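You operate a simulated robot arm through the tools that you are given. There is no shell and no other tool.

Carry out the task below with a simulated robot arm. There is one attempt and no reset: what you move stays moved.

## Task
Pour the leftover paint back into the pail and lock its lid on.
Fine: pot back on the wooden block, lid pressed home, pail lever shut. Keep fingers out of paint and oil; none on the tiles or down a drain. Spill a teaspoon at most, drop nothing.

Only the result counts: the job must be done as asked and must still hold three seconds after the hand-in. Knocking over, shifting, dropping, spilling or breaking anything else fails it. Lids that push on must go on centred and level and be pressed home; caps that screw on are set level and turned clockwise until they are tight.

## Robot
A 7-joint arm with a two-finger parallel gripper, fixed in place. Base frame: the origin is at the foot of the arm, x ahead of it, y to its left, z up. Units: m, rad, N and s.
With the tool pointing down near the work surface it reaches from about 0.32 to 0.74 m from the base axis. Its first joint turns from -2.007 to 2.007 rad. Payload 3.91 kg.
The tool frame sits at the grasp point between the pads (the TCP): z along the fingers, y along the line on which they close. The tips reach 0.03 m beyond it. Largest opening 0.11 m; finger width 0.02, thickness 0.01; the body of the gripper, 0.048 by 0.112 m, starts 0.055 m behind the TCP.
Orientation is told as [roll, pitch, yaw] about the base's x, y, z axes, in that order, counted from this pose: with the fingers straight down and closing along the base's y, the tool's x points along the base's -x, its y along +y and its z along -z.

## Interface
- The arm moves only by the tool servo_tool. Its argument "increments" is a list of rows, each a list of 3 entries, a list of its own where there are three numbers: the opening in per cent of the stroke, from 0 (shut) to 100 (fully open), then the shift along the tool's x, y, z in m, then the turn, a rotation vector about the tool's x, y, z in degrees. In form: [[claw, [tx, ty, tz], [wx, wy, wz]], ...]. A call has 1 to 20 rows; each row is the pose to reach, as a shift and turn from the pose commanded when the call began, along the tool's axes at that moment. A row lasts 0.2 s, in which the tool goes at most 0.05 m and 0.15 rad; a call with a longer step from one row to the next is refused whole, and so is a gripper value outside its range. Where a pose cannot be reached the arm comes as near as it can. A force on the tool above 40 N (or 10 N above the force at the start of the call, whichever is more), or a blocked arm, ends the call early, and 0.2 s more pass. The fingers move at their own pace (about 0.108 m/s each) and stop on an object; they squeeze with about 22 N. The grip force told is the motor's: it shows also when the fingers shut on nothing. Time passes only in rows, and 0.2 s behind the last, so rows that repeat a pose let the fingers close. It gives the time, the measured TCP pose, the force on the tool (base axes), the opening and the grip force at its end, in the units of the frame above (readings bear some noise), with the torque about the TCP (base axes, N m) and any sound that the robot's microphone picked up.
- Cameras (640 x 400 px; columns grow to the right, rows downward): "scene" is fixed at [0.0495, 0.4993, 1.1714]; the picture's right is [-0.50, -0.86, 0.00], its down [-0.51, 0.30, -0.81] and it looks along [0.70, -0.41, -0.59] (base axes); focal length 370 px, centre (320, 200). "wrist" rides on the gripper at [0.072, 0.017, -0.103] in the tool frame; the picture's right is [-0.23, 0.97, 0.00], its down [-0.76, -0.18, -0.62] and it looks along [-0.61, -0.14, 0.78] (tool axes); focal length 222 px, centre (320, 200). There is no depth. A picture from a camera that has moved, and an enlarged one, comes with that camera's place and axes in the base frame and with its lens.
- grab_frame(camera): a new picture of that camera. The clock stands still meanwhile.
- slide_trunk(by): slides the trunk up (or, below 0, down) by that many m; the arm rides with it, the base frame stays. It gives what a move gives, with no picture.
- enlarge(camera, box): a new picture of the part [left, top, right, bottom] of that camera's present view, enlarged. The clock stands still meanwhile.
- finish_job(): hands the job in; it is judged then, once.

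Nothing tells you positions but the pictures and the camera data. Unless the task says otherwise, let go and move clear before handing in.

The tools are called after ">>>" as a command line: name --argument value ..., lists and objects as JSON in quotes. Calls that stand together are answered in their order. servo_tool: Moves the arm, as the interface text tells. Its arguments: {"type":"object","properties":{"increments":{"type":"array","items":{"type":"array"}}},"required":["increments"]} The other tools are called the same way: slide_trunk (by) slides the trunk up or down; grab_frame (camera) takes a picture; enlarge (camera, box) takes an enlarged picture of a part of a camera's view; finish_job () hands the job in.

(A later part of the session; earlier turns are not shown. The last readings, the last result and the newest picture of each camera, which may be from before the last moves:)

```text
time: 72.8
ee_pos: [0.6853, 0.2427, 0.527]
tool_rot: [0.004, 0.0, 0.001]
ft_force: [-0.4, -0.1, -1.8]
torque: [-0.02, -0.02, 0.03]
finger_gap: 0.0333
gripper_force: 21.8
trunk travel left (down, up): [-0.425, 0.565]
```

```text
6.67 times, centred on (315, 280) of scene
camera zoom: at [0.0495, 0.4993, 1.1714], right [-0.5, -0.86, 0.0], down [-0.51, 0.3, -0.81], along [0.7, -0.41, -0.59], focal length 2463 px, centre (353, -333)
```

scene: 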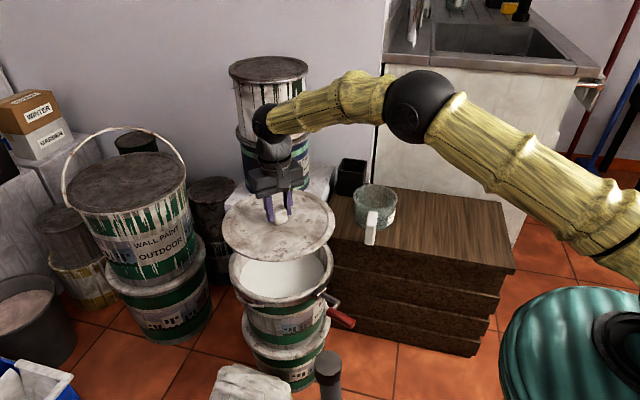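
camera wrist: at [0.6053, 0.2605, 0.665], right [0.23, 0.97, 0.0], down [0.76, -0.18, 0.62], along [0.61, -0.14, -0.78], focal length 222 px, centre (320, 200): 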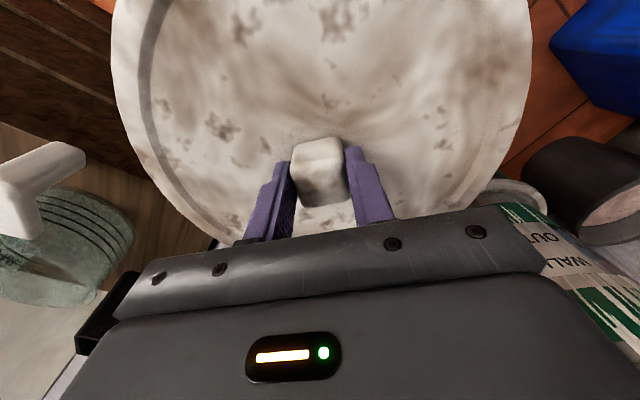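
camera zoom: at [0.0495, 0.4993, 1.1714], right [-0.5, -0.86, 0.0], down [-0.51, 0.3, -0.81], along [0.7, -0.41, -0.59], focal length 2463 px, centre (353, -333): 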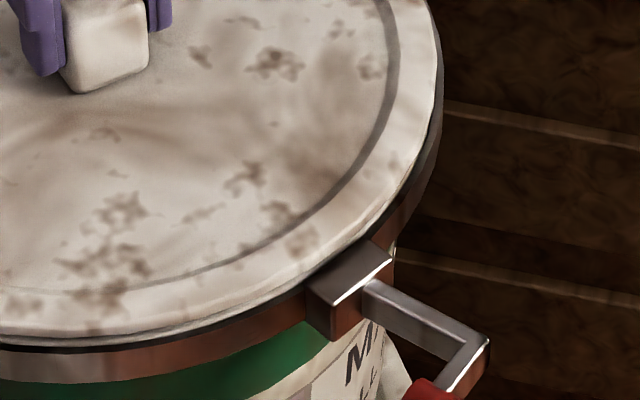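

>>> servo_tool --increments '[[0, [0, 0, 0.0007], [0, 0, 0]], [0, [0, 0, 0.0014], [0, 0, 0]], [0, [0, 0, 0.002], [0, 0, 0]], [0, [0, 0, 0.002], [0, 0, 0]]]'

>>> servo_tool --increments '[[0, [0, 0, 0.0007], [0, 0, 0]], [0, [0, 0, 0.0014], [0, 0, 0]], [0, [0, 0, 0.002], [0, 0, 0]], [0, [0, 0, 0.002], [0, 0, 0]]]'

>>> enlarge --camera "scene" --box '[220, 260, 290, 310]'

>>> enlarge --camera "scene" --box '[280, 250, 350, 310]'

```text
time: 73.8
ee_pos: [0.6852, 0.2408, 0.5274]
tool_rot: [0.002, -0.002, 0.0]
ft_force: [4.2, -0.3, 4.7]
torque: [0.02, 0.46, 0.05]
finger_gap: 0.0336
gripper_force: 22.0
trunk travel left (down, up): [-0.425, 0.565]
```

```text
time: 74.8
ee_pos: [0.686, 0.2409, 0.5252]
tool_rot: [0.004, -0.004, 0.0]
ft_force: [12.0, -1.6, 10.7]
torque: [-0.02, -0.08, -0.05]
finger_gap: 0.034
gripper_force: 22.0
trunk travel left (down, up): [-0.425, 0.565]
```

```text
8.00 times, centred on (255, 285) of scene
camera zoom: at [0.0495, 0.4993, 1.1714], right [-0.5, -0.86, 0.0], down [-0.51, 0.3, -0.81], along [0.7, -0.41, -0.59], focal length 2956 px, centre (840, -480)
```

zoom: 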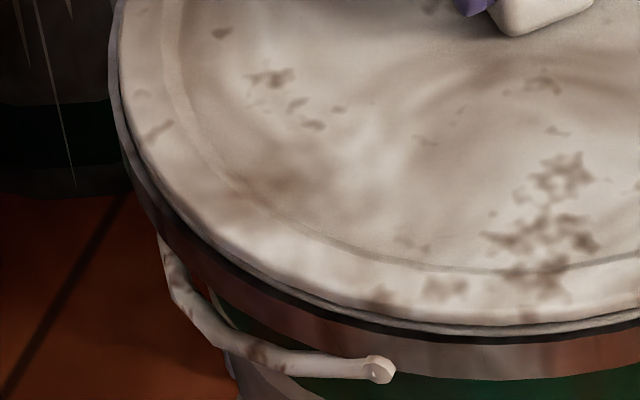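

```text
6.67 times, centred on (315, 280) of scene
camera zoom: at [0.0495, 0.4993, 1.1714], right [-0.5, -0.86, 0.0], down [-0.51, 0.3, -0.81], along [0.7, -0.41, -0.59], focal length 2463 px, centre (353, -333)
```

zoom: 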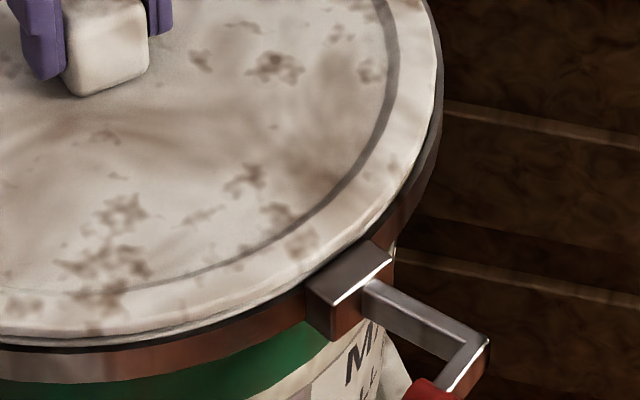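

The rim is pushing the lid toward +x with about 12 N, so its plug is in and touching the near wall. I'll raise slightly, shift another 2 mm that way to relieve the side load, and recheck.

>>> servo_tool --increments '[[0, [0, 0, -0.001], [0, 0, 0]], [0, [-0.001, 0, -0.002], [0, 0, 0]], [0, [-0.002, 0, -0.002], [0, 0, 0]], [0, [-0.0025, 0, -0.001], [0, 0, 0]], [0, [-0.0025, 0, 0], [0, 0, 0]], [0, [-0.0025, 0, 0], [0, 0, 0]]]'

```text
time: 76.2
ee_pos: [0.6862, 0.2416, 0.5249]
tool_rot: [0.004, 0.0, 0.0]
ft_force: [-4.2, -1.5, 8.7]
torque: [-0.25, -0.51, -0.15]
finger_gap: 0.0335
gripper_force: 21.7
trunk travel left (down, up): [-0.425, 0.565]
```

It has swung slightly the other way (-4 N), so the centre lies between the two. I'll come back 0.8 mm and press a bit deeper.

>>> servo_tool --increments '[[0, [0.0008, 0, -0.001], [0, 0, 0]], [0, [0.0008, 0, 0], [0, 0, 0]], [0, [0.0008, 0, 0.0005], [0, 0, 0]], [0, [0.0008, 0, 0.001], [0, 0, 0]], [0, [0.0008, 0, 0.001], [0, 0, 0]]]'

>>> enlarge --camera "scene" --box '[220, 200, 345, 310]'

```text
time: 77.4
ee_pos: [0.6862, 0.2413, 0.5241]
tool_rot: [0.005, -0.004, 0.001]
ft_force: [-1.1, -2.3, 12.3]
torque: [0.12, -0.15, -0.05]
finger_gap: 0.0335
gripper_force: 22.0
trunk travel left (down, up): [-0.425, 0.565]
```

```text
3.64 times, centred on (282, 255) of scene
camera zoom: at [0.0495, 0.4993, 1.1714], right [-0.5, -0.86, 0.0], down [-0.51, 0.3, -0.81], along [0.7, -0.41, -0.59], focal length 1344 px, centre (456, 0)
```

zoom: 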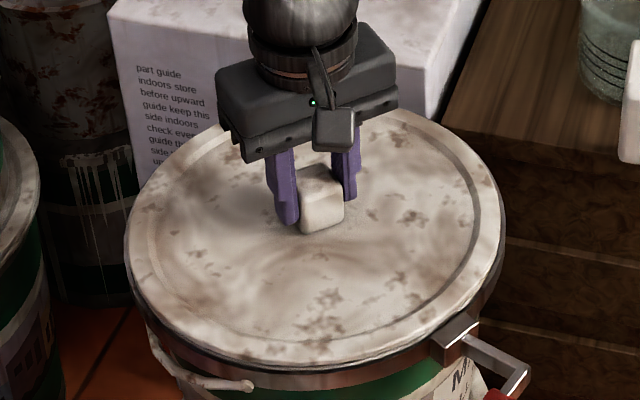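

The load is now balanced: 12 N down with almost no torque, so the lid is centred. I'll press further while still holding it.

>>> servo_tool --increments '[[0, [0, 0, 0.001], [0, 0, 0]], [0, [0, 0, 0.002], [0, 0, 0]], [0, [0, 0, 0.003], [0, 0, 0]], [0, [0, 0, 0.003], [0, 0, 0]]]'

>>> servo_tool --increments '[[0, [0, 0, 0.001], [0, 0, 0]], [0, [0, 0, 0.002], [0, 0, 0]], [0, [0, 0, 0.003], [0, 0, 0]], [0, [0, 0, 0.003], [0, 0, 0]]]'

>>> enlarge --camera "scene" --box '[220, 200, 345, 310]'

```text
time: 78.4
ee_pos: [0.6867, 0.2427, 0.5205]
tool_rot: [0.006, -0.002, -0.001]
ft_force: [2.1, -0.3, 14.4]
torque: [0.01, 0.53, 0.03]
finger_gap: 0.0337
gripper_force: 22.2
trunk travel left (down, up): [-0.425, 0.565]
```

```text
time: 79.4
ee_pos: [0.6878, 0.2426, 0.5206]
tool_rot: [0.006, -0.007, -0.001]
ft_force: [-2.7, -3.5, 33.5]
torque: [0.13, 0.41, -0.05]
finger_gap: 0.0336
gripper_force: 22.1
trunk travel left (down, up): [-0.425, 0.565]
```

```text
3.64 times, centred on (282, 255) of scene
camera zoom: at [0.0495, 0.4993, 1.1714], right [-0.5, -0.86, 0.0], down [-0.51, 0.3, -0.81], along [0.7, -0.41, -0.59], focal length 1344 px, centre (456, 0)
```

zoom: 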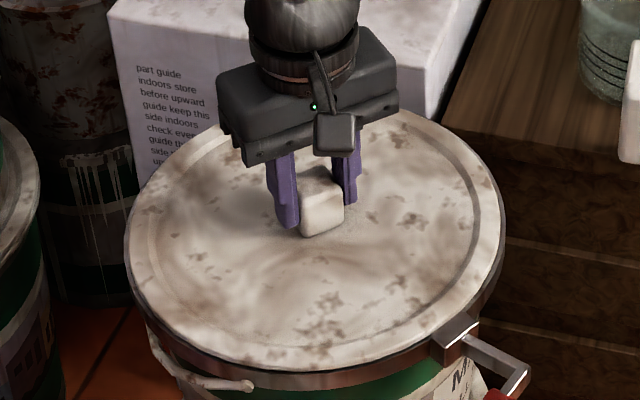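

The lid went down to z ≈ 0.5205 and then became stiff at 33 N. I'll check the seam for level and seating.

>>> enlarge --camera "scene" --box '[220, 260, 290, 310]'

>>> enlarge --camera "scene" --box '[280, 250, 350, 310]'

>>> grab_frame --camera "wrist"

```text
8.00 times, centred on (255, 285) of scene
camera zoom: at [0.0495, 0.4993, 1.1714], right [-0.5, -0.86, 0.0], down [-0.51, 0.3, -0.81], along [0.7, -0.41, -0.59], focal length 2956 px, centre (840, -480)
```

zoom: 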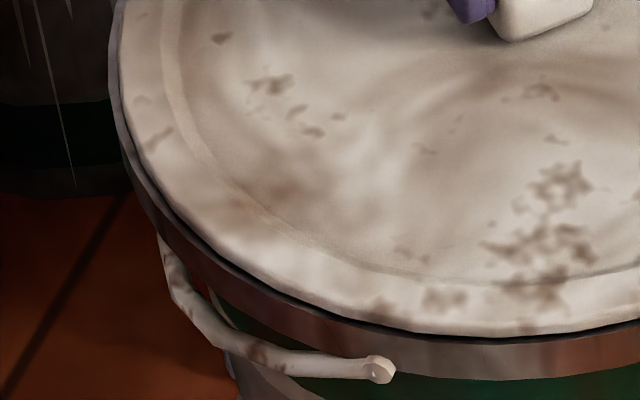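

```text
6.67 times, centred on (315, 280) of scene
camera zoom: at [0.0495, 0.4993, 1.1714], right [-0.5, -0.86, 0.0], down [-0.51, 0.3, -0.81], along [0.7, -0.41, -0.59], focal length 2463 px, centre (353, -333)
```

zoom: 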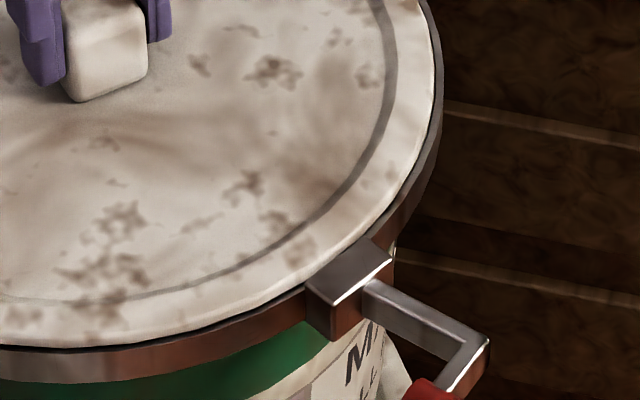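

```text
taken
camera wrist: at [0.614, 0.2587, 0.6228], right [0.23, 0.97, 0.01], down [0.76, -0.18, 0.63], along [0.61, -0.14, -0.78], focal length 222 px, centre (320, 200)
```

wrist: 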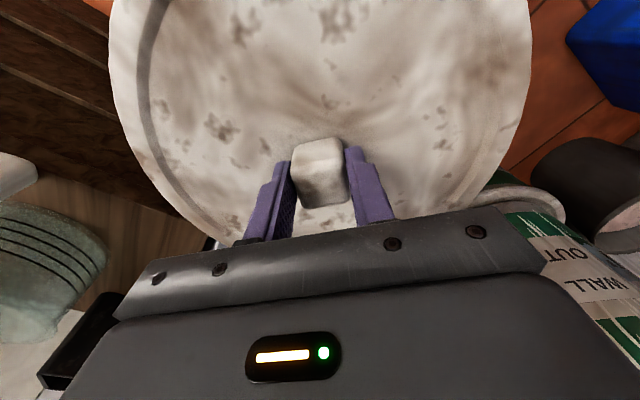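

The lid now sits flush inside the metal ring all round, with no white rim showing. I'll press once more, harder, to be sure it's home.

>>> servo_tool --increments '[[0, [0, 0, 0.001], [0, 0, 0]], [0, [0, 0, 0.002], [0, 0, 0]], [0, [0, 0, 0.003], [0, 0, 0]], [0, [0, 0, 0.004], [0, 0, 0]], [0, [0, 0, 0.004], [0, 0, 0]]]'

```text
time: 80.6
ee_pos: [0.6864, 0.2406, 0.5132]
tool_rot: [0.002, -0.001, 0.001]
ft_force: [-4.1, 1.2, 15.1]
torque: [-0.2, 0.34, -0.03]
finger_gap: 0.0337
gripper_force: 22.2
trunk travel left (down, up): [-0.425, 0.565]
```

The tool dropped 7 mm, so either the lid went home or the fingers slid on the knob. I'll look.

>>> enlarge --camera "scene" --box '[220, 200, 345, 310]'

>>> enlarge --camera "scene" --box '[220, 260, 290, 310]'

>>> enlarge --camera "scene" --box '[280, 250, 350, 310]'

>>> enlarge --camera "wrist" --box '[90, 0, 550, 250]'

```text
3.64 times, centred on (282, 255) of scene
camera zoom: at [0.0495, 0.4993, 1.1714], right [-0.5, -0.86, 0.0], down [-0.51, 0.3, -0.81], along [0.7, -0.41, -0.59], focal length 1344 px, centre (456, 0)
```

zoom: 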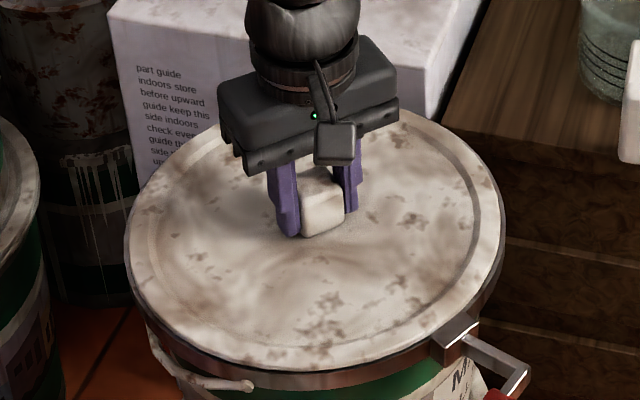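

```text
8.00 times, centred on (255, 285) of scene
camera zoom: at [0.0495, 0.4993, 1.1714], right [-0.5, -0.86, 0.0], down [-0.51, 0.3, -0.81], along [0.7, -0.41, -0.59], focal length 2956 px, centre (840, -480)
```

zoom: 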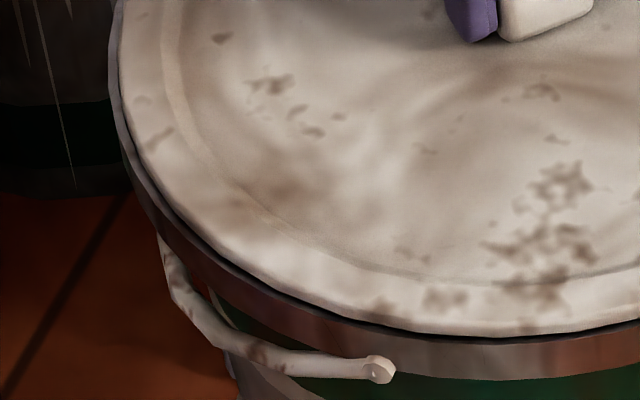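

```text
6.67 times, centred on (315, 280) of scene
camera zoom: at [0.0495, 0.4993, 1.1714], right [-0.5, -0.86, 0.0], down [-0.51, 0.3, -0.81], along [0.7, -0.41, -0.59], focal length 2463 px, centre (353, -333)
```

zoom: 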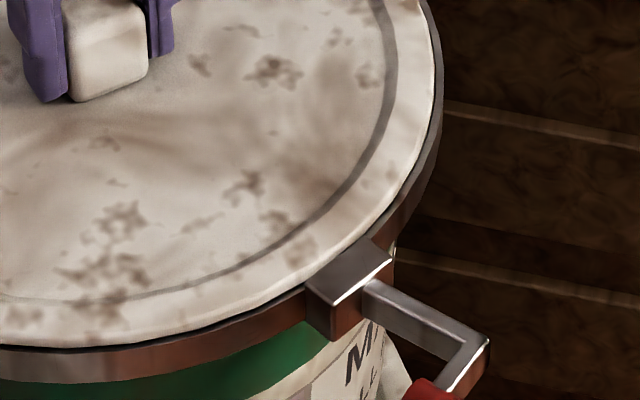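

```text
1.39 times, centred on (320, 125) of wrist
camera zoom: at [0.614, 0.2589, 0.6157], right [0.23, 0.97, 0.0], down [0.76, -0.18, 0.62], along [0.61, -0.14, -0.78], focal length 309 px, centre (320, 304)
```

zoom: 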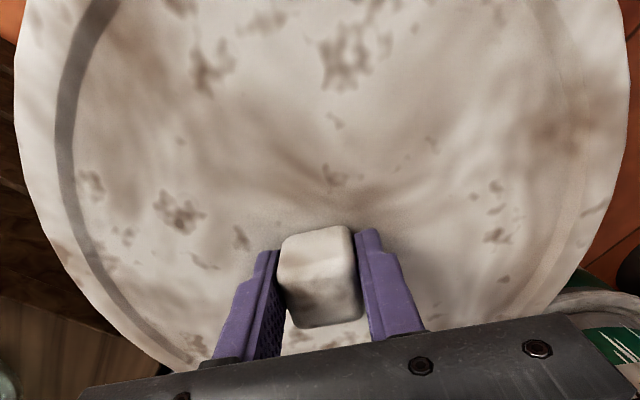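

The fingers slid down the knob to the lid plate, and the lid itself didn't move. I'll release, close the fingers above the knob, and press straight down on its centre.

>>> servo_tool --increments '[[0, [0, 0, -0.002], [0, 0, 0]], [40, [0, 0, -0.003], [0, 0, 0]], [70, [0, 0, -0.003], [0, 0, 0]], [70, [0, 0, -0.003], [0, 0, 0]], [70, [0, 0, -0.03], [0, 0, 0]], [70, [0, 0, -0.06], [0, 0, 0]], [30, [0, 0, -0.075], [0, 0, 0]], [0, [0, 0, -0.075], [0, 0, 0]], [0, [0, 0, -0.075], [0, 0, 0]], [0, [0, 0, -0.075], [0, 0, 0]]]'

>>> enlarge --camera "scene" --box '[220, 180, 345, 310]'

>>> grab_frame --camera "wrist"

```text
time: 82.8
ee_pos: [0.6861, 0.2425, 0.5878]
tool_rot: [0.004, 0.0, 0.0]
ft_force: [-0.2, 0.7, 1.2]
torque: [0.0, -0.03, -0.03]
finger_gap: 0.0002
gripper_force: 22.2
trunk travel left (down, up): [-0.425, 0.565]
```

```text
3.08 times, centred on (282, 245) of scene
camera zoom: at [0.0495, 0.4993, 1.1714], right [-0.5, -0.86, 0.0], down [-0.51, 0.3, -0.81], along [0.7, -0.41, -0.59], focal length 1137 px, centre (435, 62)
```

zoom: 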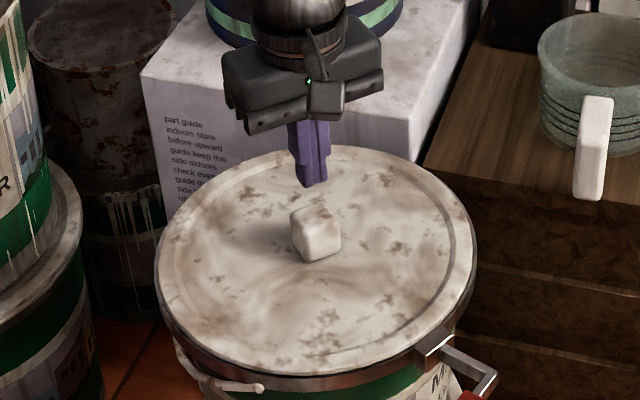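

```text
taken
camera wrist: at [0.6148, 0.2592, 0.6896], right [0.23, 0.97, 0.0], down [0.76, -0.18, 0.62], along [0.61, -0.14, -0.78], focal length 222 px, centre (320, 200)
```

wrist: 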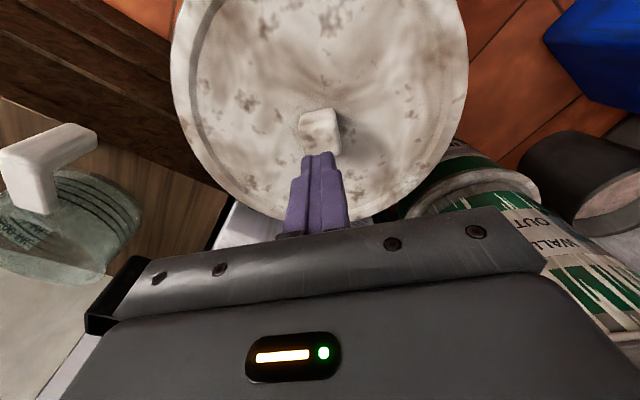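

Nothing else moved. I'll press down on the top of the knob.

>>> servo_tool --increments '[[0, [0, 0, 0.015], [0, 0, 0]], [0, [0, 0, 0.03], [0, 0, 0]], [0, [0, 0, 0.038], [0, 0, 0]], [0, [0, 0, 0.041], [0, 0, 0]], [0, [0, 0, 0.043], [0, 0, 0]], [0, [0, 0, 0.045], [0, 0, 0]], [0, [0, 0, 0.047], [0, 0, 0]], [0, [0, 0, 0.049], [0, 0, 0]], [0, [0, 0, 0.051], [0, 0, 0]]]'

>>> servo_tool --increments '[[0, [0, 0, 0.001], [0, 0, 0]], [0, [0, 0, 0.002], [0, 0, 0]], [0, [0, 0, 0.003], [0, 0, 0]], [0, [0, 0, 0.003], [0, 0, 0]]]'

```text
time: 84.7
ee_pos: [0.6885, 0.2429, 0.546]
tool_rot: [0.009, -0.011, 0.001]
ft_force: [-3.6, -0.3, 16.3]
torque: [-0.03, 0.2, 0.0]
finger_gap: 0.0
gripper_force: 21.8
trunk travel left (down, up): [-0.425, 0.565]
stopped in row 9: the force on the tool passed its limit at 42 N (the readings are from after the stop); the commanded pose is now the measured one
```

```text
time: 85.6
ee_pos: [0.6913, 0.243, 0.5459]
tool_rot: [0.011, -0.018, -0.001]
ft_force: [-4.6, -1.6, 15.8]
torque: [-0.07, 0.3, 0.02]
finger_gap: 0.0
gripper_force: 22.3
trunk travel left (down, up): [-0.425, 0.565]
stopped in row 4: the force on the tool passed its limit at 40 N (the readings are from after the stop); the commanded pose is now the measured one
```

The knob didn't move under 42 N, so the lid is at its stop. Next I'll rise and back off for a close look at the lever.

>>> servo_tool --increments '[[0, [0, 0, -0.02], [0, 0, 0]], [0, [0, 0, -0.05], [0, 0, 0]], [0, [0, 0, -0.09], [0, 0, 0]], [0, [0.02, 0, -0.11], [0, 0, 0]], [0, [0.06, 0, -0.11], [0, 0, 0]], [0, [0.1, 0.0, -0.11], [0, 0, 0]], [0, [0.14, 0.0, -0.11], [0, 0, 0]], [0, [0.18, 0.0, -0.11], [0, 0, 0]], [0, [0.22, 0.0, -0.11], [0, 0, 0]], [0, [0.26, 0.0, -0.11], [0, 0, 0]], [0, [0.26, 0.0, -0.11], [0, 0, 0]]]'

>>> grab_frame --camera "wrist"

>>> enlarge --camera "scene" --box '[220, 200, 360, 350]'

>>> enlarge --camera "scene" --box '[290, 270, 370, 340]'

```text
time: 88.0
ee_pos: [0.4283, 0.2432, 0.6502]
tool_rot: [0.009, -0.012, 0.0]
ft_force: [-0.5, 0.2, 0.4]
torque: [0.02, 0.02, -0.01]
finger_gap: 0.0001
gripper_force: 21.9
trunk travel left (down, up): [-0.425, 0.565]
```

```text
taken
camera wrist: at [0.3554, 0.259, 0.7514], right [0.23, 0.97, 0.01], down [0.75, -0.18, 0.63], along [0.62, -0.13, -0.78], focal length 222 px, centre (320, 200)
```

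wrist: 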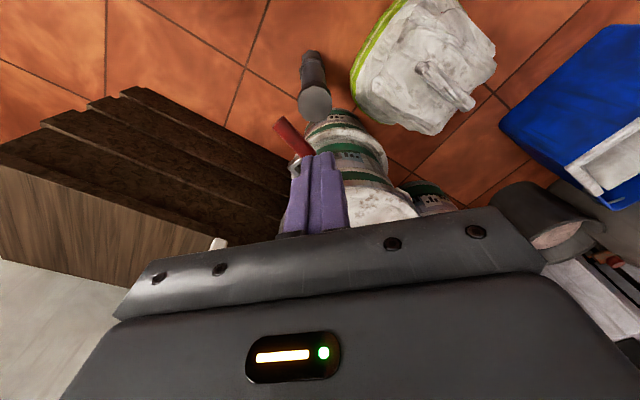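

```text
2.67 times, centred on (290, 275) of scene
camera zoom: at [0.0495, 0.4993, 1.1714], right [-0.5, -0.86, 0.0], down [-0.51, 0.3, -0.81], along [0.7, -0.41, -0.59], focal length 985 px, centre (400, 0)
```

zoom: 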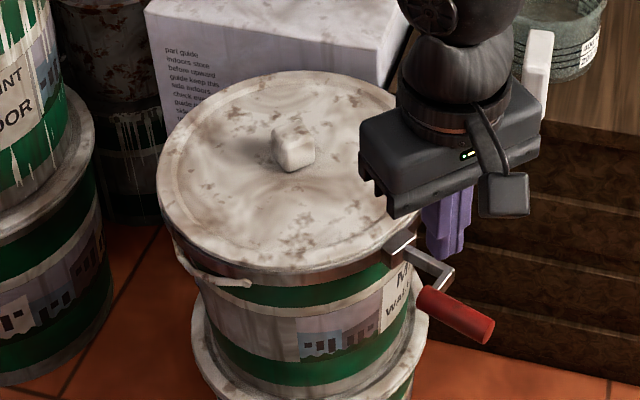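

```text
5.71 times, centred on (330, 305) of scene
camera zoom: at [0.0495, 0.4993, 1.1714], right [-0.5, -0.86, 0.0], down [-0.51, 0.3, -0.81], along [0.7, -0.41, -0.59], focal length 2111 px, centre (263, -400)
```

zoom: 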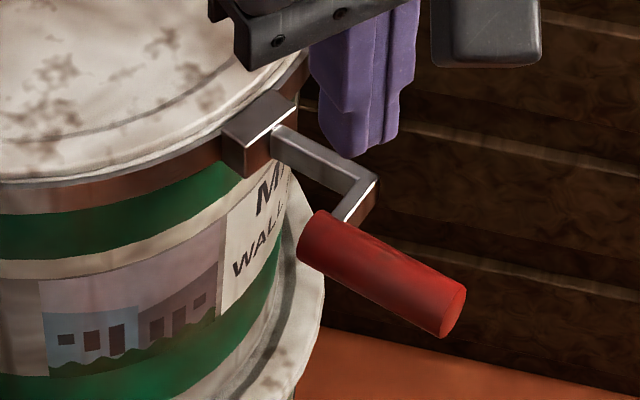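

I need a view of the lever that the fingers don't block, so I'll shift sideways.

>>> servo_tool --increments '[[0, [0.0, 0.03, 0], [0, 0, 0]], [0, [0.0, 0.06, 0], [0, 0, 0]], [0, [0.0, 0.09, 0.02], [0, 0, 0]], [0, [0.0, 0.1, 0.04], [0, 0, 0]], [0, [0.0, 0.1, 0.04], [0, 0, 0]]]'

>>> grab_frame --camera "wrist"

>>> enlarge --camera "wrist" --box '[130, 60, 310, 220]'

```text
time: 89.2
ee_pos: [0.4292, 0.342, 0.61]
tool_rot: [0.009, -0.012, -0.001]
ft_force: [0.8, 0.2, -0.1]
torque: [-0.03, 0.01, 0.01]
finger_gap: 0.0
gripper_force: 22.2
trunk travel left (down, up): [-0.425, 0.565]
```

```text
taken
camera wrist: at [0.3569, 0.3595, 0.712], right [0.23, 0.97, 0.01], down [0.75, -0.18, 0.63], along [0.62, -0.13, -0.78], focal length 222 px, centre (320, 200)
```

wrist: 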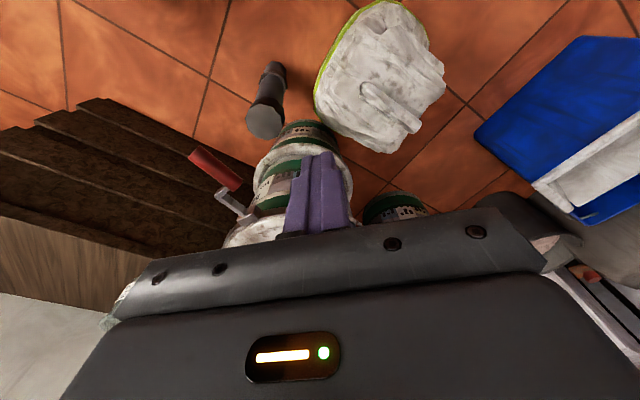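

```text
2.50 times, centred on (220, 140) of wrist
camera zoom: at [0.3569, 0.3595, 0.712], right [0.23, 0.97, 0.01], down [0.75, -0.18, 0.63], along [0.62, -0.13, -0.78], focal length 555 px, centre (570, 350)
```

zoom: 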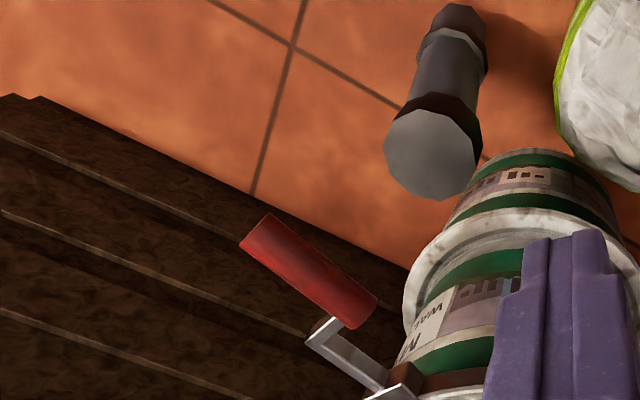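

The lever is a crank lying level and sticking straight out from the ring: hinge box near (0.554, 0.207, 0.47), red grip from (0.511, 0.204) to (0.448, 0.181). I'll look from the other side to see which way it hinges.

>>> servo_tool --increments '[[0, [-0.003, -0.026, 0], [0, 0, -6.5]], [0, [-0.008, -0.052, 0], [0, 0, -13]], [0, [-0.013, -0.078, 0], [0, 0, -20]], [0, [-0.018, -0.104, 0], [0, 0, -27]], [0, [-0.023, -0.13, 0], [0, 0, -34]], [0, [-0.028, -0.156, 0], [0, 0, -41]], [0, [-0.033, -0.182, 0.01], [0, 0, -48]], [0, [-0.038, -0.208, 0.03], [0, 0, -55]], [0, [-0.041, -0.228, 0.05], [0, 0, -60]], [0, [-0.041, -0.228, 0.05], [0, 0, -60]]]'

>>> grab_frame --camera "wrist"

>>> enlarge --camera "wrist" --box '[180, 20, 460, 230]'

```text
time: 91.4
ee_pos: [0.4711, 0.1148, 0.5601]
tool_rot: [-0.008, -0.014, 1.05]
ft_force: [-1.2, 0.0, -0.6]
torque: [-0.01, 0.01, 0.01]
finger_gap: 0.0
gripper_force: 21.5
trunk travel left (down, up): [-0.425, 0.565]
```

```text
taken
camera wrist: at [0.4205, 0.06, 0.6611], right [-0.73, 0.68, 0.0], down [0.53, 0.57, 0.63], along [0.43, 0.46, -0.77], focal length 222 px, centre (320, 200)
```

wrist: 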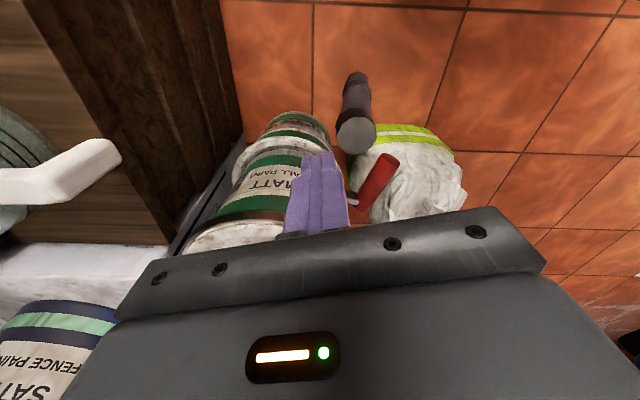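

```text
1.90 times, centred on (320, 125) of wrist
camera zoom: at [0.4205, 0.06, 0.6611], right [-0.73, 0.68, 0.0], down [0.53, 0.57, 0.63], along [0.43, 0.46, -0.77], focal length 423 px, centre (320, 343)
```

zoom: 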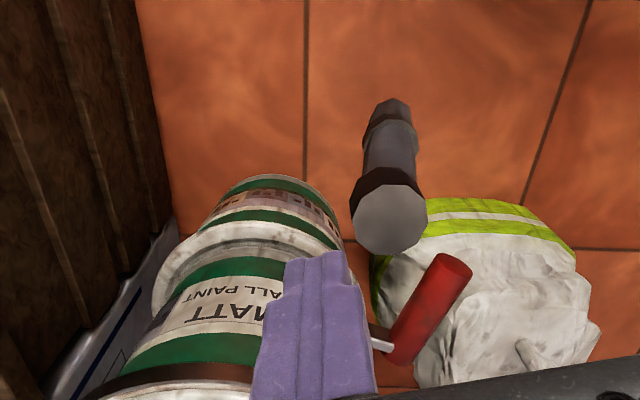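

The red grip's centre line is at z ≈ 0.467, running from (0.50, 0.21) to (0.443, 0.185). I'll find the hinge's free direction with very gentle touches, starting with a light push down near the grip's end.

>>> servo_tool --increments '[[0, [-0.015, 0.012, 0], [0, 0, 0]], [0, [-0.03, 0.025, 0], [0, 0, 0]], [0, [-0.045, 0.037, 0.0], [0, 0, 0]], [0, [-0.0593, 0.0493, 0.01], [0, 0, 0]], [0, [-0.0593, 0.0493, 0.03], [0, 0, 0]], [0, [-0.0593, 0.0493, 0.04], [0, 0, 0]], [0, [-0.0593, 0.0493, 0.045], [0, 0, 0]], [0, [-0.0593, 0.0493, 0.045], [0, 0, 0]]]'

>>> enlarge --camera "scene" --box '[270, 240, 390, 350]'

>>> enlarge --camera "wrist" --box '[180, 20, 460, 230]'

```text
time: 93.2
ee_pos: [0.4589, 0.1916, 0.5148]
tool_rot: [-0.006, -0.015, 1.047]
ft_force: [-0.8, 0.4, 0.2]
torque: [0.0, -0.01, 0.03]
finger_gap: 0.0002
gripper_force: 21.8
trunk travel left (down, up): [-0.425, 0.565]
```

```text
3.64 times, centred on (330, 295) of scene
camera zoom: at [0.0495, 0.4993, 1.1714], right [-0.5, -0.86, 0.0], down [-0.51, 0.3, -0.81], along [0.7, -0.41, -0.59], focal length 1344 px, centre (284, -146)
```

zoom: 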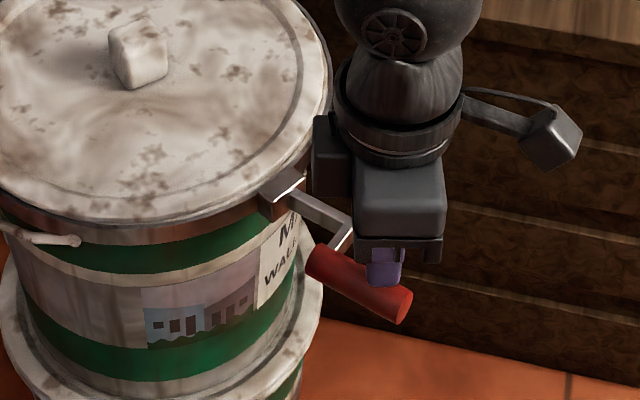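

```text
1.90 times, centred on (320, 125) of wrist
camera zoom: at [0.4076, 0.1369, 0.6158], right [-0.73, 0.68, 0.0], down [0.53, 0.57, 0.63], along [0.44, 0.46, -0.77], focal length 423 px, centre (320, 343)
```

zoom: 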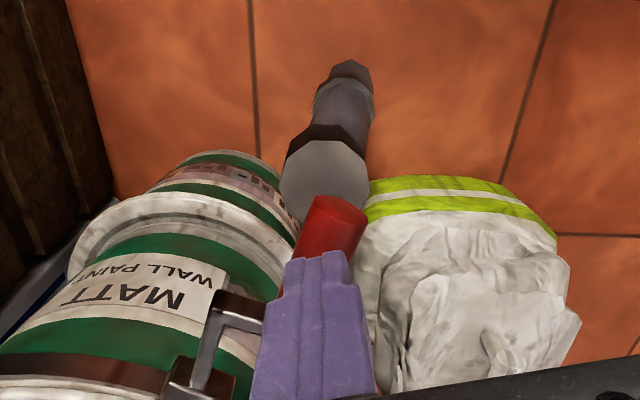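

>>> servo_tool --increments '[[0, [0, 0, 0.002], [0, 0, 0]], [0, [0, 0, 0.004], [0, 0, 0]], [0, [0, 0, 0.006], [0, 0, 0]], [0, [0, 0, 0.008], [0, 0, 0]], [0, [0, 0, 0.008], [0, 0, 0]]]'

>>> servo_tool --increments '[[0, [0, 0, 0.001], [0, 0, 0]], [0, [0, 0, 0.002], [0, 0, 0]], [0, [0, 0, 0.003], [0, 0, 0]], [0, [0, 0, 0.003], [0, 0, 0]]]'

>>> enlarge --camera "scene" --box '[270, 240, 390, 350]'

```text
time: 94.4
ee_pos: [0.4585, 0.1922, 0.5082]
tool_rot: [-0.008, -0.017, 1.049]
ft_force: [-1.1, -0.5, 16.1]
torque: [-0.08, 0.18, -0.03]
finger_gap: 0.0003
gripper_force: 22.1
trunk travel left (down, up): [-0.425, 0.565]
```

```text
time: 95.0
ee_pos: [0.4588, 0.1936, 0.5077]
tool_rot: [-0.009, -0.018, 1.047]
ft_force: [-7.7, -2.1, 25.2]
torque: [-0.2, 0.48, -0.07]
finger_gap: 0.0001
gripper_force: 22.9
trunk travel left (down, up): [-0.425, 0.565]
stopped in row 3: the force on the tool passed its limit at 43 N (the readings are from after the stop); the commanded pose is now the measured one
```

```text
3.64 times, centred on (330, 295) of scene
camera zoom: at [0.0495, 0.4993, 1.1714], right [-0.5, -0.86, 0.0], down [-0.51, 0.3, -0.81], along [0.7, -0.41, -0.59], focal length 1344 px, centre (284, -146)
```

zoom: 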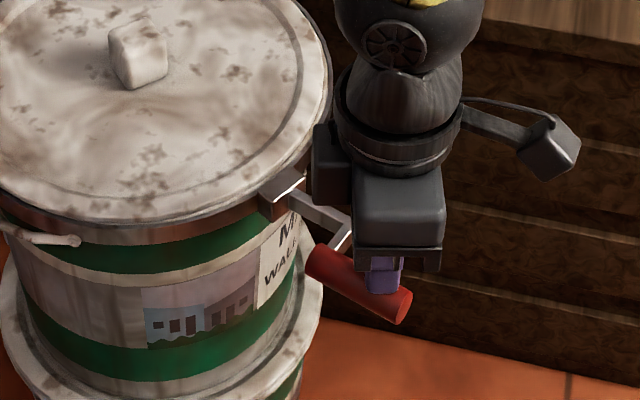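

It's rigid downward, so the hinge isn't vertical-swinging. I'll lift off and come alongside the grip from the block side (-y) for a gentle sideways push.

>>> servo_tool --increments '[[0, [0, 0, -0.01], [0, 0, 0]], [0, [0, 0, -0.025], [0, 0, 0]], [0, [0.015, -0.0088, -0.025], [0, 0, 0]], [0, [0.0303, -0.0175, -0.025], [0, 0, 0]], [0, [0.0303, -0.0175, -0.01], [0, 0, 0]], [0, [0.0303, -0.0175, 0.005], [0, 0, 0]], [0, [0.0303, -0.0175, 0.018], [0, 0, 0]], [0, [0.0303, -0.0175, 0.018], [0, 0, 0]]]'

>>> enlarge --camera "scene" --box '[270, 240, 390, 350]'

>>> enlarge --camera "wrist" --box '[180, 20, 460, 230]'

```text
time: 96.8
ee_pos: [0.4615, 0.1585, 0.4884]
tool_rot: [-0.007, -0.016, 1.047]
ft_force: [0.5, 0.1, -0.5]
torque: [0.0, 0.0, 0.04]
finger_gap: 0.0
gripper_force: 22.2
trunk travel left (down, up): [-0.425, 0.565]
```

```text
3.64 times, centred on (330, 295) of scene
camera zoom: at [0.0495, 0.4993, 1.1714], right [-0.5, -0.86, 0.0], down [-0.51, 0.3, -0.81], along [0.7, -0.41, -0.59], focal length 1344 px, centre (284, -146)
```

zoom: 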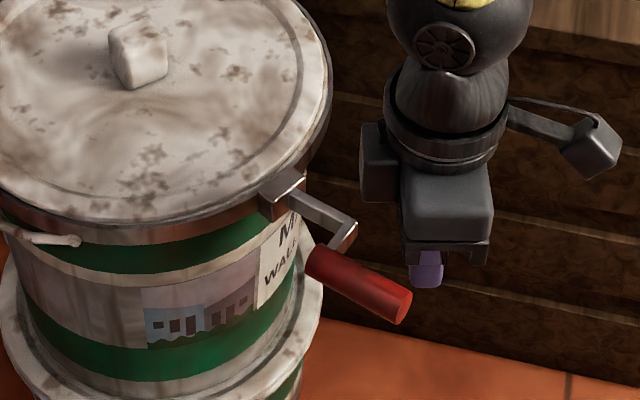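

```text
1.90 times, centred on (320, 125) of wrist
camera zoom: at [0.409, 0.1025, 0.5887], right [-0.73, 0.68, 0.0], down [0.53, 0.56, 0.64], along [0.44, 0.46, -0.77], focal length 423 px, centre (320, 343)
```

zoom: 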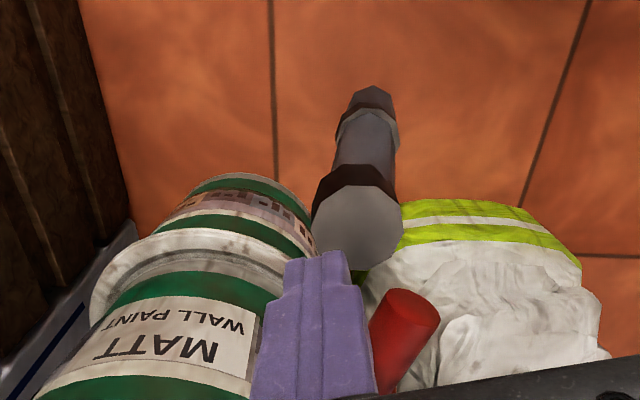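

The fingers are alongside the grip. I'll push gently toward +y.

>>> servo_tool --increments '[[0, [-0.0026, 0.0015, 0], [0, 0, 0]], [0, [-0.0052, 0.003, 0], [0, 0, 0]], [0, [-0.0078, 0.0045, 0], [0, 0, 0]], [0, [-0.0104, 0.006, 0], [0, 0, 0]], [0, [-0.013, 0.0075, 0], [0, 0, 0]], [0, [-0.013, 0.0075, 0], [0, 0, 0]]]'

>>> enlarge --camera "scene" --box '[270, 240, 390, 350]'

```text
time: 98.2
ee_pos: [0.4606, 0.1704, 0.4864]
tool_rot: [-0.008, -0.011, 1.045]
ft_force: [-0.7, -17.7, 2.0]
torque: [-0.3, 0.01, 0.08]
finger_gap: 0.0001
gripper_force: 22.4
trunk travel left (down, up): [-0.425, 0.565]
```

```text
3.64 times, centred on (330, 295) of scene
camera zoom: at [0.0495, 0.4993, 1.1714], right [-0.5, -0.86, 0.0], down [-0.51, 0.3, -0.81], along [0.7, -0.41, -0.59], focal length 1344 px, centre (284, -146)
```

zoom: 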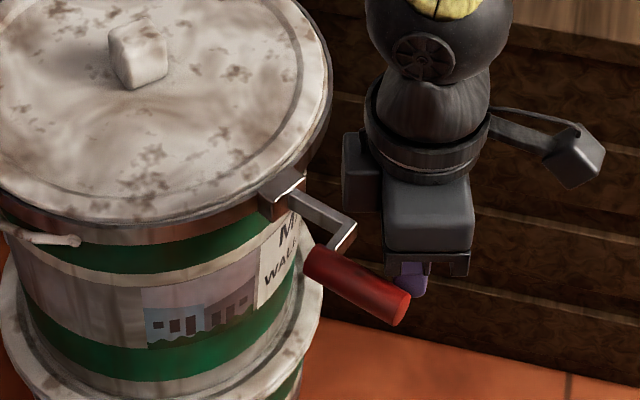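

There's 18 N of resistance and only about 2 mm of movement. I'll back off and see whether it springs back, then compare with the other direction.

>>> servo_tool --increments '[[0, [0.005, -0.003, 0], [0, 0, 0]], [0, [0.013, -0.0075, 0], [0, 0, 0]], [0, [0.013, -0.0075, 0], [0, 0, 0]]]'

>>> enlarge --camera "scene" --box '[290, 270, 370, 340]'

>>> enlarge --camera "scene" --box '[270, 240, 390, 350]'

```text
time: 99.0
ee_pos: [0.4603, 0.1578, 0.4875]
tool_rot: [-0.007, -0.017, 1.047]
ft_force: [0.2, -0.4, 0.2]
torque: [-0.02, -0.03, 0.0]
finger_gap: 0.0
gripper_force: 22.2
trunk travel left (down, up): [-0.425, 0.565]
```

```text
5.71 times, centred on (330, 305) of scene
camera zoom: at [0.0495, 0.4993, 1.1714], right [-0.5, -0.86, 0.0], down [-0.51, 0.3, -0.81], along [0.7, -0.41, -0.59], focal length 2111 px, centre (263, -400)
```

zoom: 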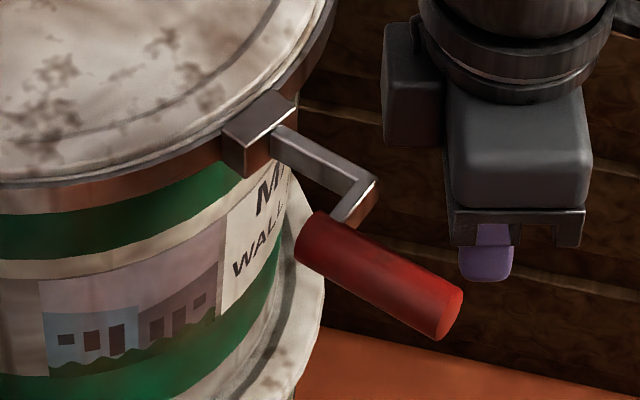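

```text
3.64 times, centred on (330, 295) of scene
camera zoom: at [0.0495, 0.4993, 1.1714], right [-0.5, -0.86, 0.0], down [-0.51, 0.3, -0.81], along [0.7, -0.41, -0.59], focal length 1344 px, centre (284, -146)
```

zoom: 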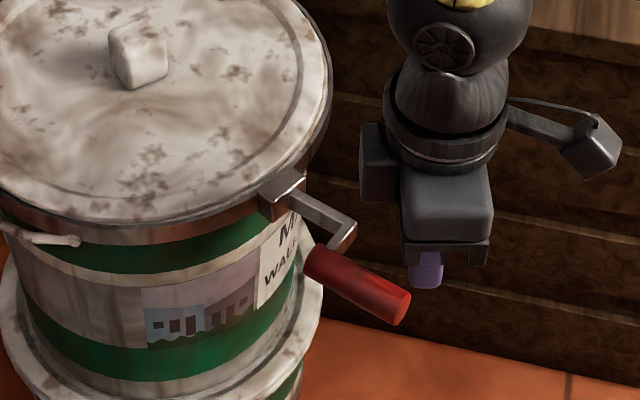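

The lever stayed where I left it, about 2 mm round, while its box and the pail didn't move. So it's a stiff hinge about a vertical axis and turns this way. I'll push on toward +y a bit more and watch the force.

>>> servo_tool --increments '[[0, [-0.0078, 0.0045, 0], [0, 0, 0]], [0, [-0.013, 0.0075, 0], [0, 0, 0]], [0, [-0.0156, 0.009, 0], [0, 0, 0]], [0, [-0.0182, 0.0105, 0], [0, 0, 0]], [0, [-0.0208, 0.012, 0], [0, 0, 0]], [0, [-0.0234, 0.0135, 0], [0, 0, 0]], [0, [-0.0234, 0.0135, 0], [0, 0, 0]]]'

>>> enlarge --camera "scene" --box '[290, 270, 370, 340]'

>>> enlarge --camera "scene" --box '[220, 200, 360, 350]'

```text
time: 100.1
ee_pos: [0.4611, 0.1698, 0.4871]
tool_rot: [-0.01, -0.002, 1.039]
ft_force: [0.8, -7.0, 2.3]
torque: [-0.14, 0.0, 0.01]
finger_gap: 0.0
gripper_force: 22.2
trunk travel left (down, up): [-0.425, 0.565]
stopped in row 5: the force on the tool passed its limit at 43 N (the readings are from after the stop); the commanded pose is now the measured one
```

```text
5.71 times, centred on (330, 305) of scene
camera zoom: at [0.0495, 0.4993, 1.1714], right [-0.5, -0.86, 0.0], down [-0.51, 0.3, -0.81], along [0.7, -0.41, -0.59], focal length 2111 px, centre (263, -400)
```

zoom: 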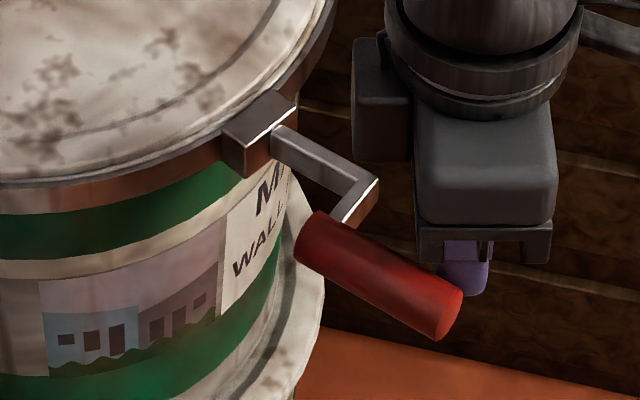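

```text
2.67 times, centred on (290, 275) of scene
camera zoom: at [0.0495, 0.4993, 1.1714], right [-0.5, -0.86, 0.0], down [-0.51, 0.3, -0.81], along [0.7, -0.41, -0.59], focal length 985 px, centre (400, 0)
```

zoom: 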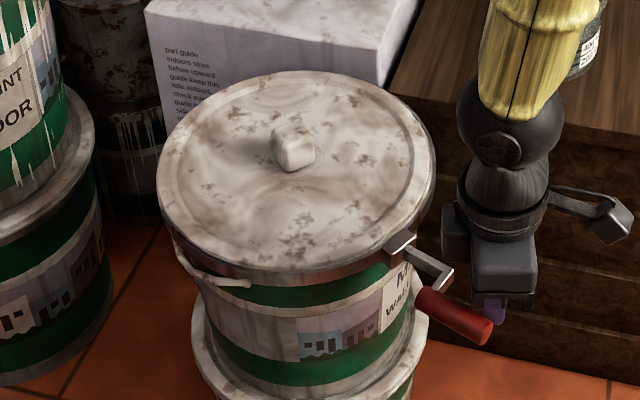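

It's rigid toward +y too (43 N), so the remaining directions are -y and up. I'll grasp the grip itself so I can feel both directions gently; first I back off, rise and turn the fingers to straddle it.

>>> servo_tool --increments '[[0, [0.0087, -0.005, 0], [0, 0, 0]], [0, [0.013, -0.0075, -0.01], [0, 0, 0]], [0, [0.013, -0.0075, -0.035], [0, 0, 0]], [20, [0.013, -0.0075, -0.06], [0, 0, 6]], [40, [0.003, -0.002, -0.065], [0, 0, 12]], [50, [-0.008, 0.005, -0.065], [0, 0, 18]], [60, [-0.015, 0.009, -0.065], [0, 0, 25]], [60, [-0.019, 0.012, -0.065], [0, 0, 32]], [60, [-0.019, 0.012, -0.065], [0, 0, 35.5]], [60, [-0.019, 0.012, -0.065], [0, 0, 35.5]]]'

>>> grab_frame --camera "wrist"

>>> enlarge --camera "wrist" --box '[240, 80, 400, 220]'

>>> enlarge --camera "scene" --box '[270, 240, 390, 350]'

```text
time: 102.3
ee_pos: [0.4582, 0.1946, 0.5512]
tool_rot: [-0.006, -0.009, 0.42]
ft_force: [0.9, -0.5, -0.7]
torque: [-0.02, 0.02, 0.02]
finger_gap: 0.0658
gripper_force: 0.1
trunk travel left (down, up): [-0.425, 0.565]
```

```text
taken
camera wrist: at [0.3853, 0.1814, 0.6535], right [-0.19, 0.98, 0.0], down [0.76, 0.15, 0.63], along [0.62, 0.12, -0.78], focal length 222 px, centre (320, 200)
```

wrist: 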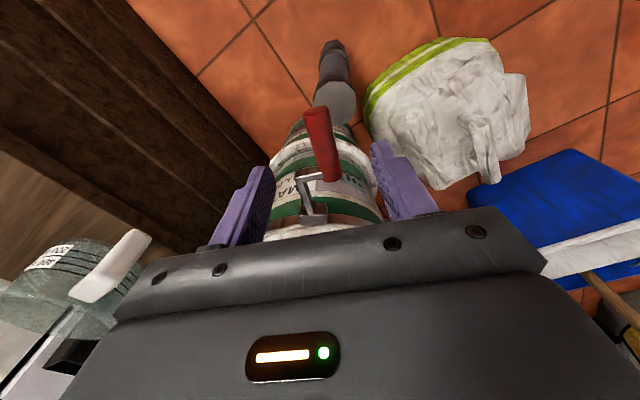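

```text
2.86 times, centred on (320, 150) of wrist
camera zoom: at [0.3853, 0.1814, 0.6535], right [-0.19, 0.98, 0.0], down [0.76, 0.15, 0.63], along [0.62, 0.12, -0.78], focal length 635 px, centre (320, 343)
```

zoom: 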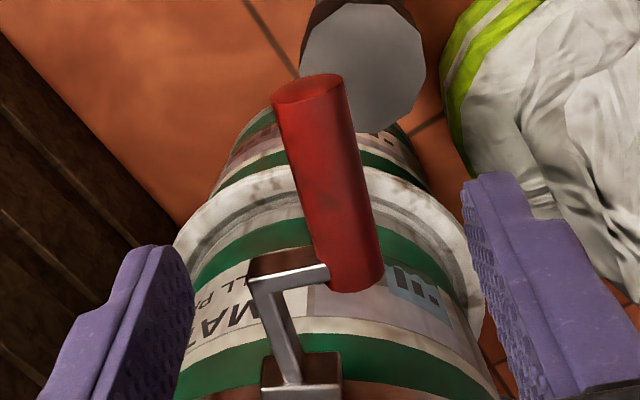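

```text
3.64 times, centred on (330, 295) of scene
camera zoom: at [0.0495, 0.4993, 1.1714], right [-0.5, -0.86, 0.0], down [-0.51, 0.3, -0.81], along [0.7, -0.41, -0.59], focal length 1344 px, centre (284, -146)
```

zoom: 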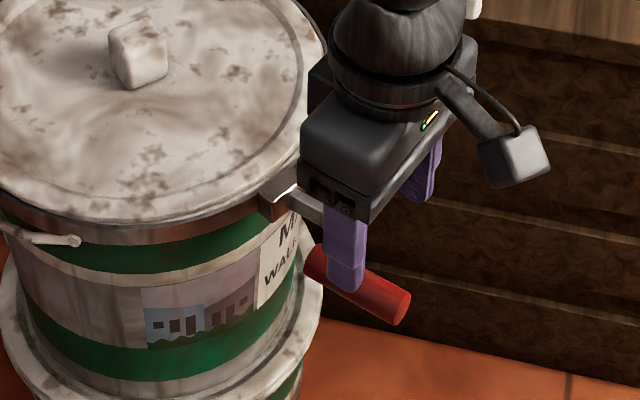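

This view shows the crank clearly: it points 24.6° off -x, about 10° past radial toward -y, and the fingers already straddle the red grip. I'll descend, grip it, and try a few millimetres toward -y along its arc.

>>> servo_tool --increments '[[60, [0, 0.001, 0.02], [0, 0, 0]], [60, [0, 0.001, 0.045], [0, 0, 0]], [60, [0, 0.001, 0.065], [0, 0, 0]], [60, [0, 0.001, 0.08], [0, 0, 0]], [30, [0, 0.001, 0.08], [0, 0, 0]], [0, [0, 0.001, 0.08], [0, 0, 0]], [0, [0, 0.001, 0.08], [0, 0, 0]], [0, [0, 0.001, 0.08], [0, 0, 0]]]'

>>> servo_tool --increments '[[0, [0, -0.001, 0], [0, 0, 0]], [0, [0, -0.002, 0], [0, 0, 0]], [0, [0, -0.003, 0], [0, 0, 0]], [0, [0, -0.004, 0], [0, 0, 0]], [0, [0, -0.004, 0], [0, 0, 0]]]'

>>> enlarge --camera "scene" --box '[270, 240, 390, 350]'

>>> enlarge --camera "wrist" --box '[240, 80, 400, 220]'

```text
time: 104.1
ee_pos: [0.4583, 0.1956, 0.471]
tool_rot: [-0.005, -0.007, 0.423]
ft_force: [-1.2, 2.0, -2.7]
torque: [0.14, -0.25, 0.99]
finger_gap: 0.0217
gripper_force: 44.9
trunk travel left (down, up): [-0.425, 0.565]
```

```text
time: 105.3
ee_pos: [0.4588, 0.1921, 0.4712]
tool_rot: [-0.004, -0.005, 0.423]
ft_force: [-12.9, 13.9, -3.6]
torque: [0.17, -0.14, 1.39]
finger_gap: 0.0218
gripper_force: 45.1
trunk travel left (down, up): [-0.425, 0.565]
```

```text
3.64 times, centred on (330, 295) of scene
camera zoom: at [0.0495, 0.4993, 1.1714], right [-0.5, -0.86, 0.0], down [-0.51, 0.3, -0.81], along [0.7, -0.41, -0.59], focal length 1344 px, centre (284, -146)
```

zoom: 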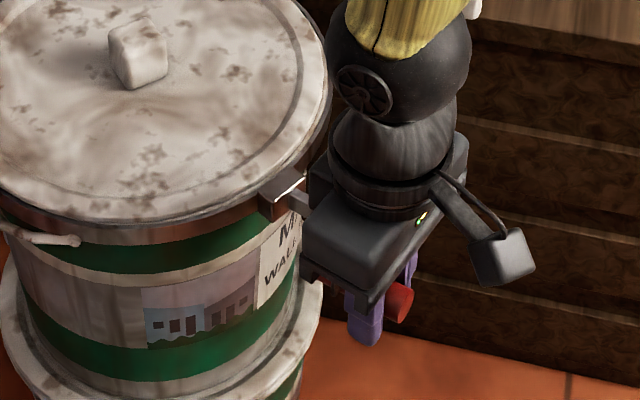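

```text
2.86 times, centred on (320, 150) of wrist
camera zoom: at [0.3861, 0.1788, 0.5734], right [-0.19, 0.98, 0.0], down [0.76, 0.15, 0.63], along [0.62, 0.12, -0.78], focal length 635 px, centre (320, 343)
```

zoom: 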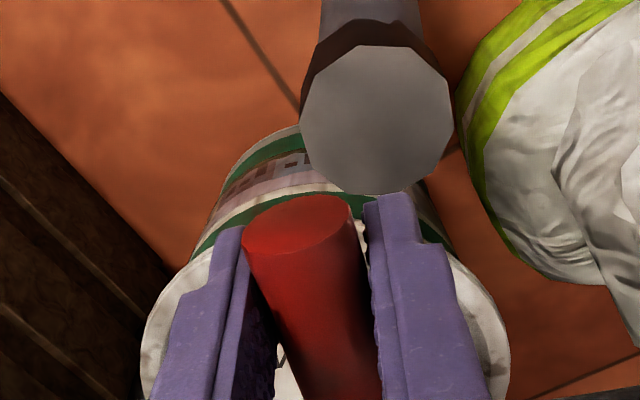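

Toward -y it's also stiff. I'll go back to neutral and test lifting.

>>> servo_tool --increments '[[0, [0, 0.002, 0], [0, 0, 0]], [0, [0, 0.004, 0], [0, 0, 0]], [0, [0, 0.004, 0], [0, 0, 0]]]'

>>> servo_tool --increments '[[0, [0, 0, -0.001], [0, 0, 0]], [0, [0, 0, -0.002], [0, 0, 0]], [0, [0, 0, -0.003], [0, 0, 0]], [0, [0, 0, -0.004], [0, 0, 0]], [0, [0, 0, -0.004], [0, 0, 0]]]'

```text
time: 106.1
ee_pos: [0.4581, 0.1953, 0.4708]
tool_rot: [-0.005, -0.007, 0.42]
ft_force: [-7.4, 3.9, -7.9]
torque: [-0.29, 0.59, 0.58]
finger_gap: 0.0218
gripper_force: 44.5
trunk travel left (down, up): [-0.425, 0.565]
```

```text
time: 106.9
ee_pos: [0.4594, 0.1951, 0.4711]
tool_rot: [-0.005, -0.007, 0.426]
ft_force: [6.3, 2.8, -23.7]
torque: [0.29, -0.43, 0.74]
finger_gap: 0.0214
gripper_force: 44.9
trunk travel left (down, up): [-0.425, 0.565]
stopped in row 4: the force on the tool passed its limit at 42 N (the readings are from after the stop); the commanded pose is now the measured one
```

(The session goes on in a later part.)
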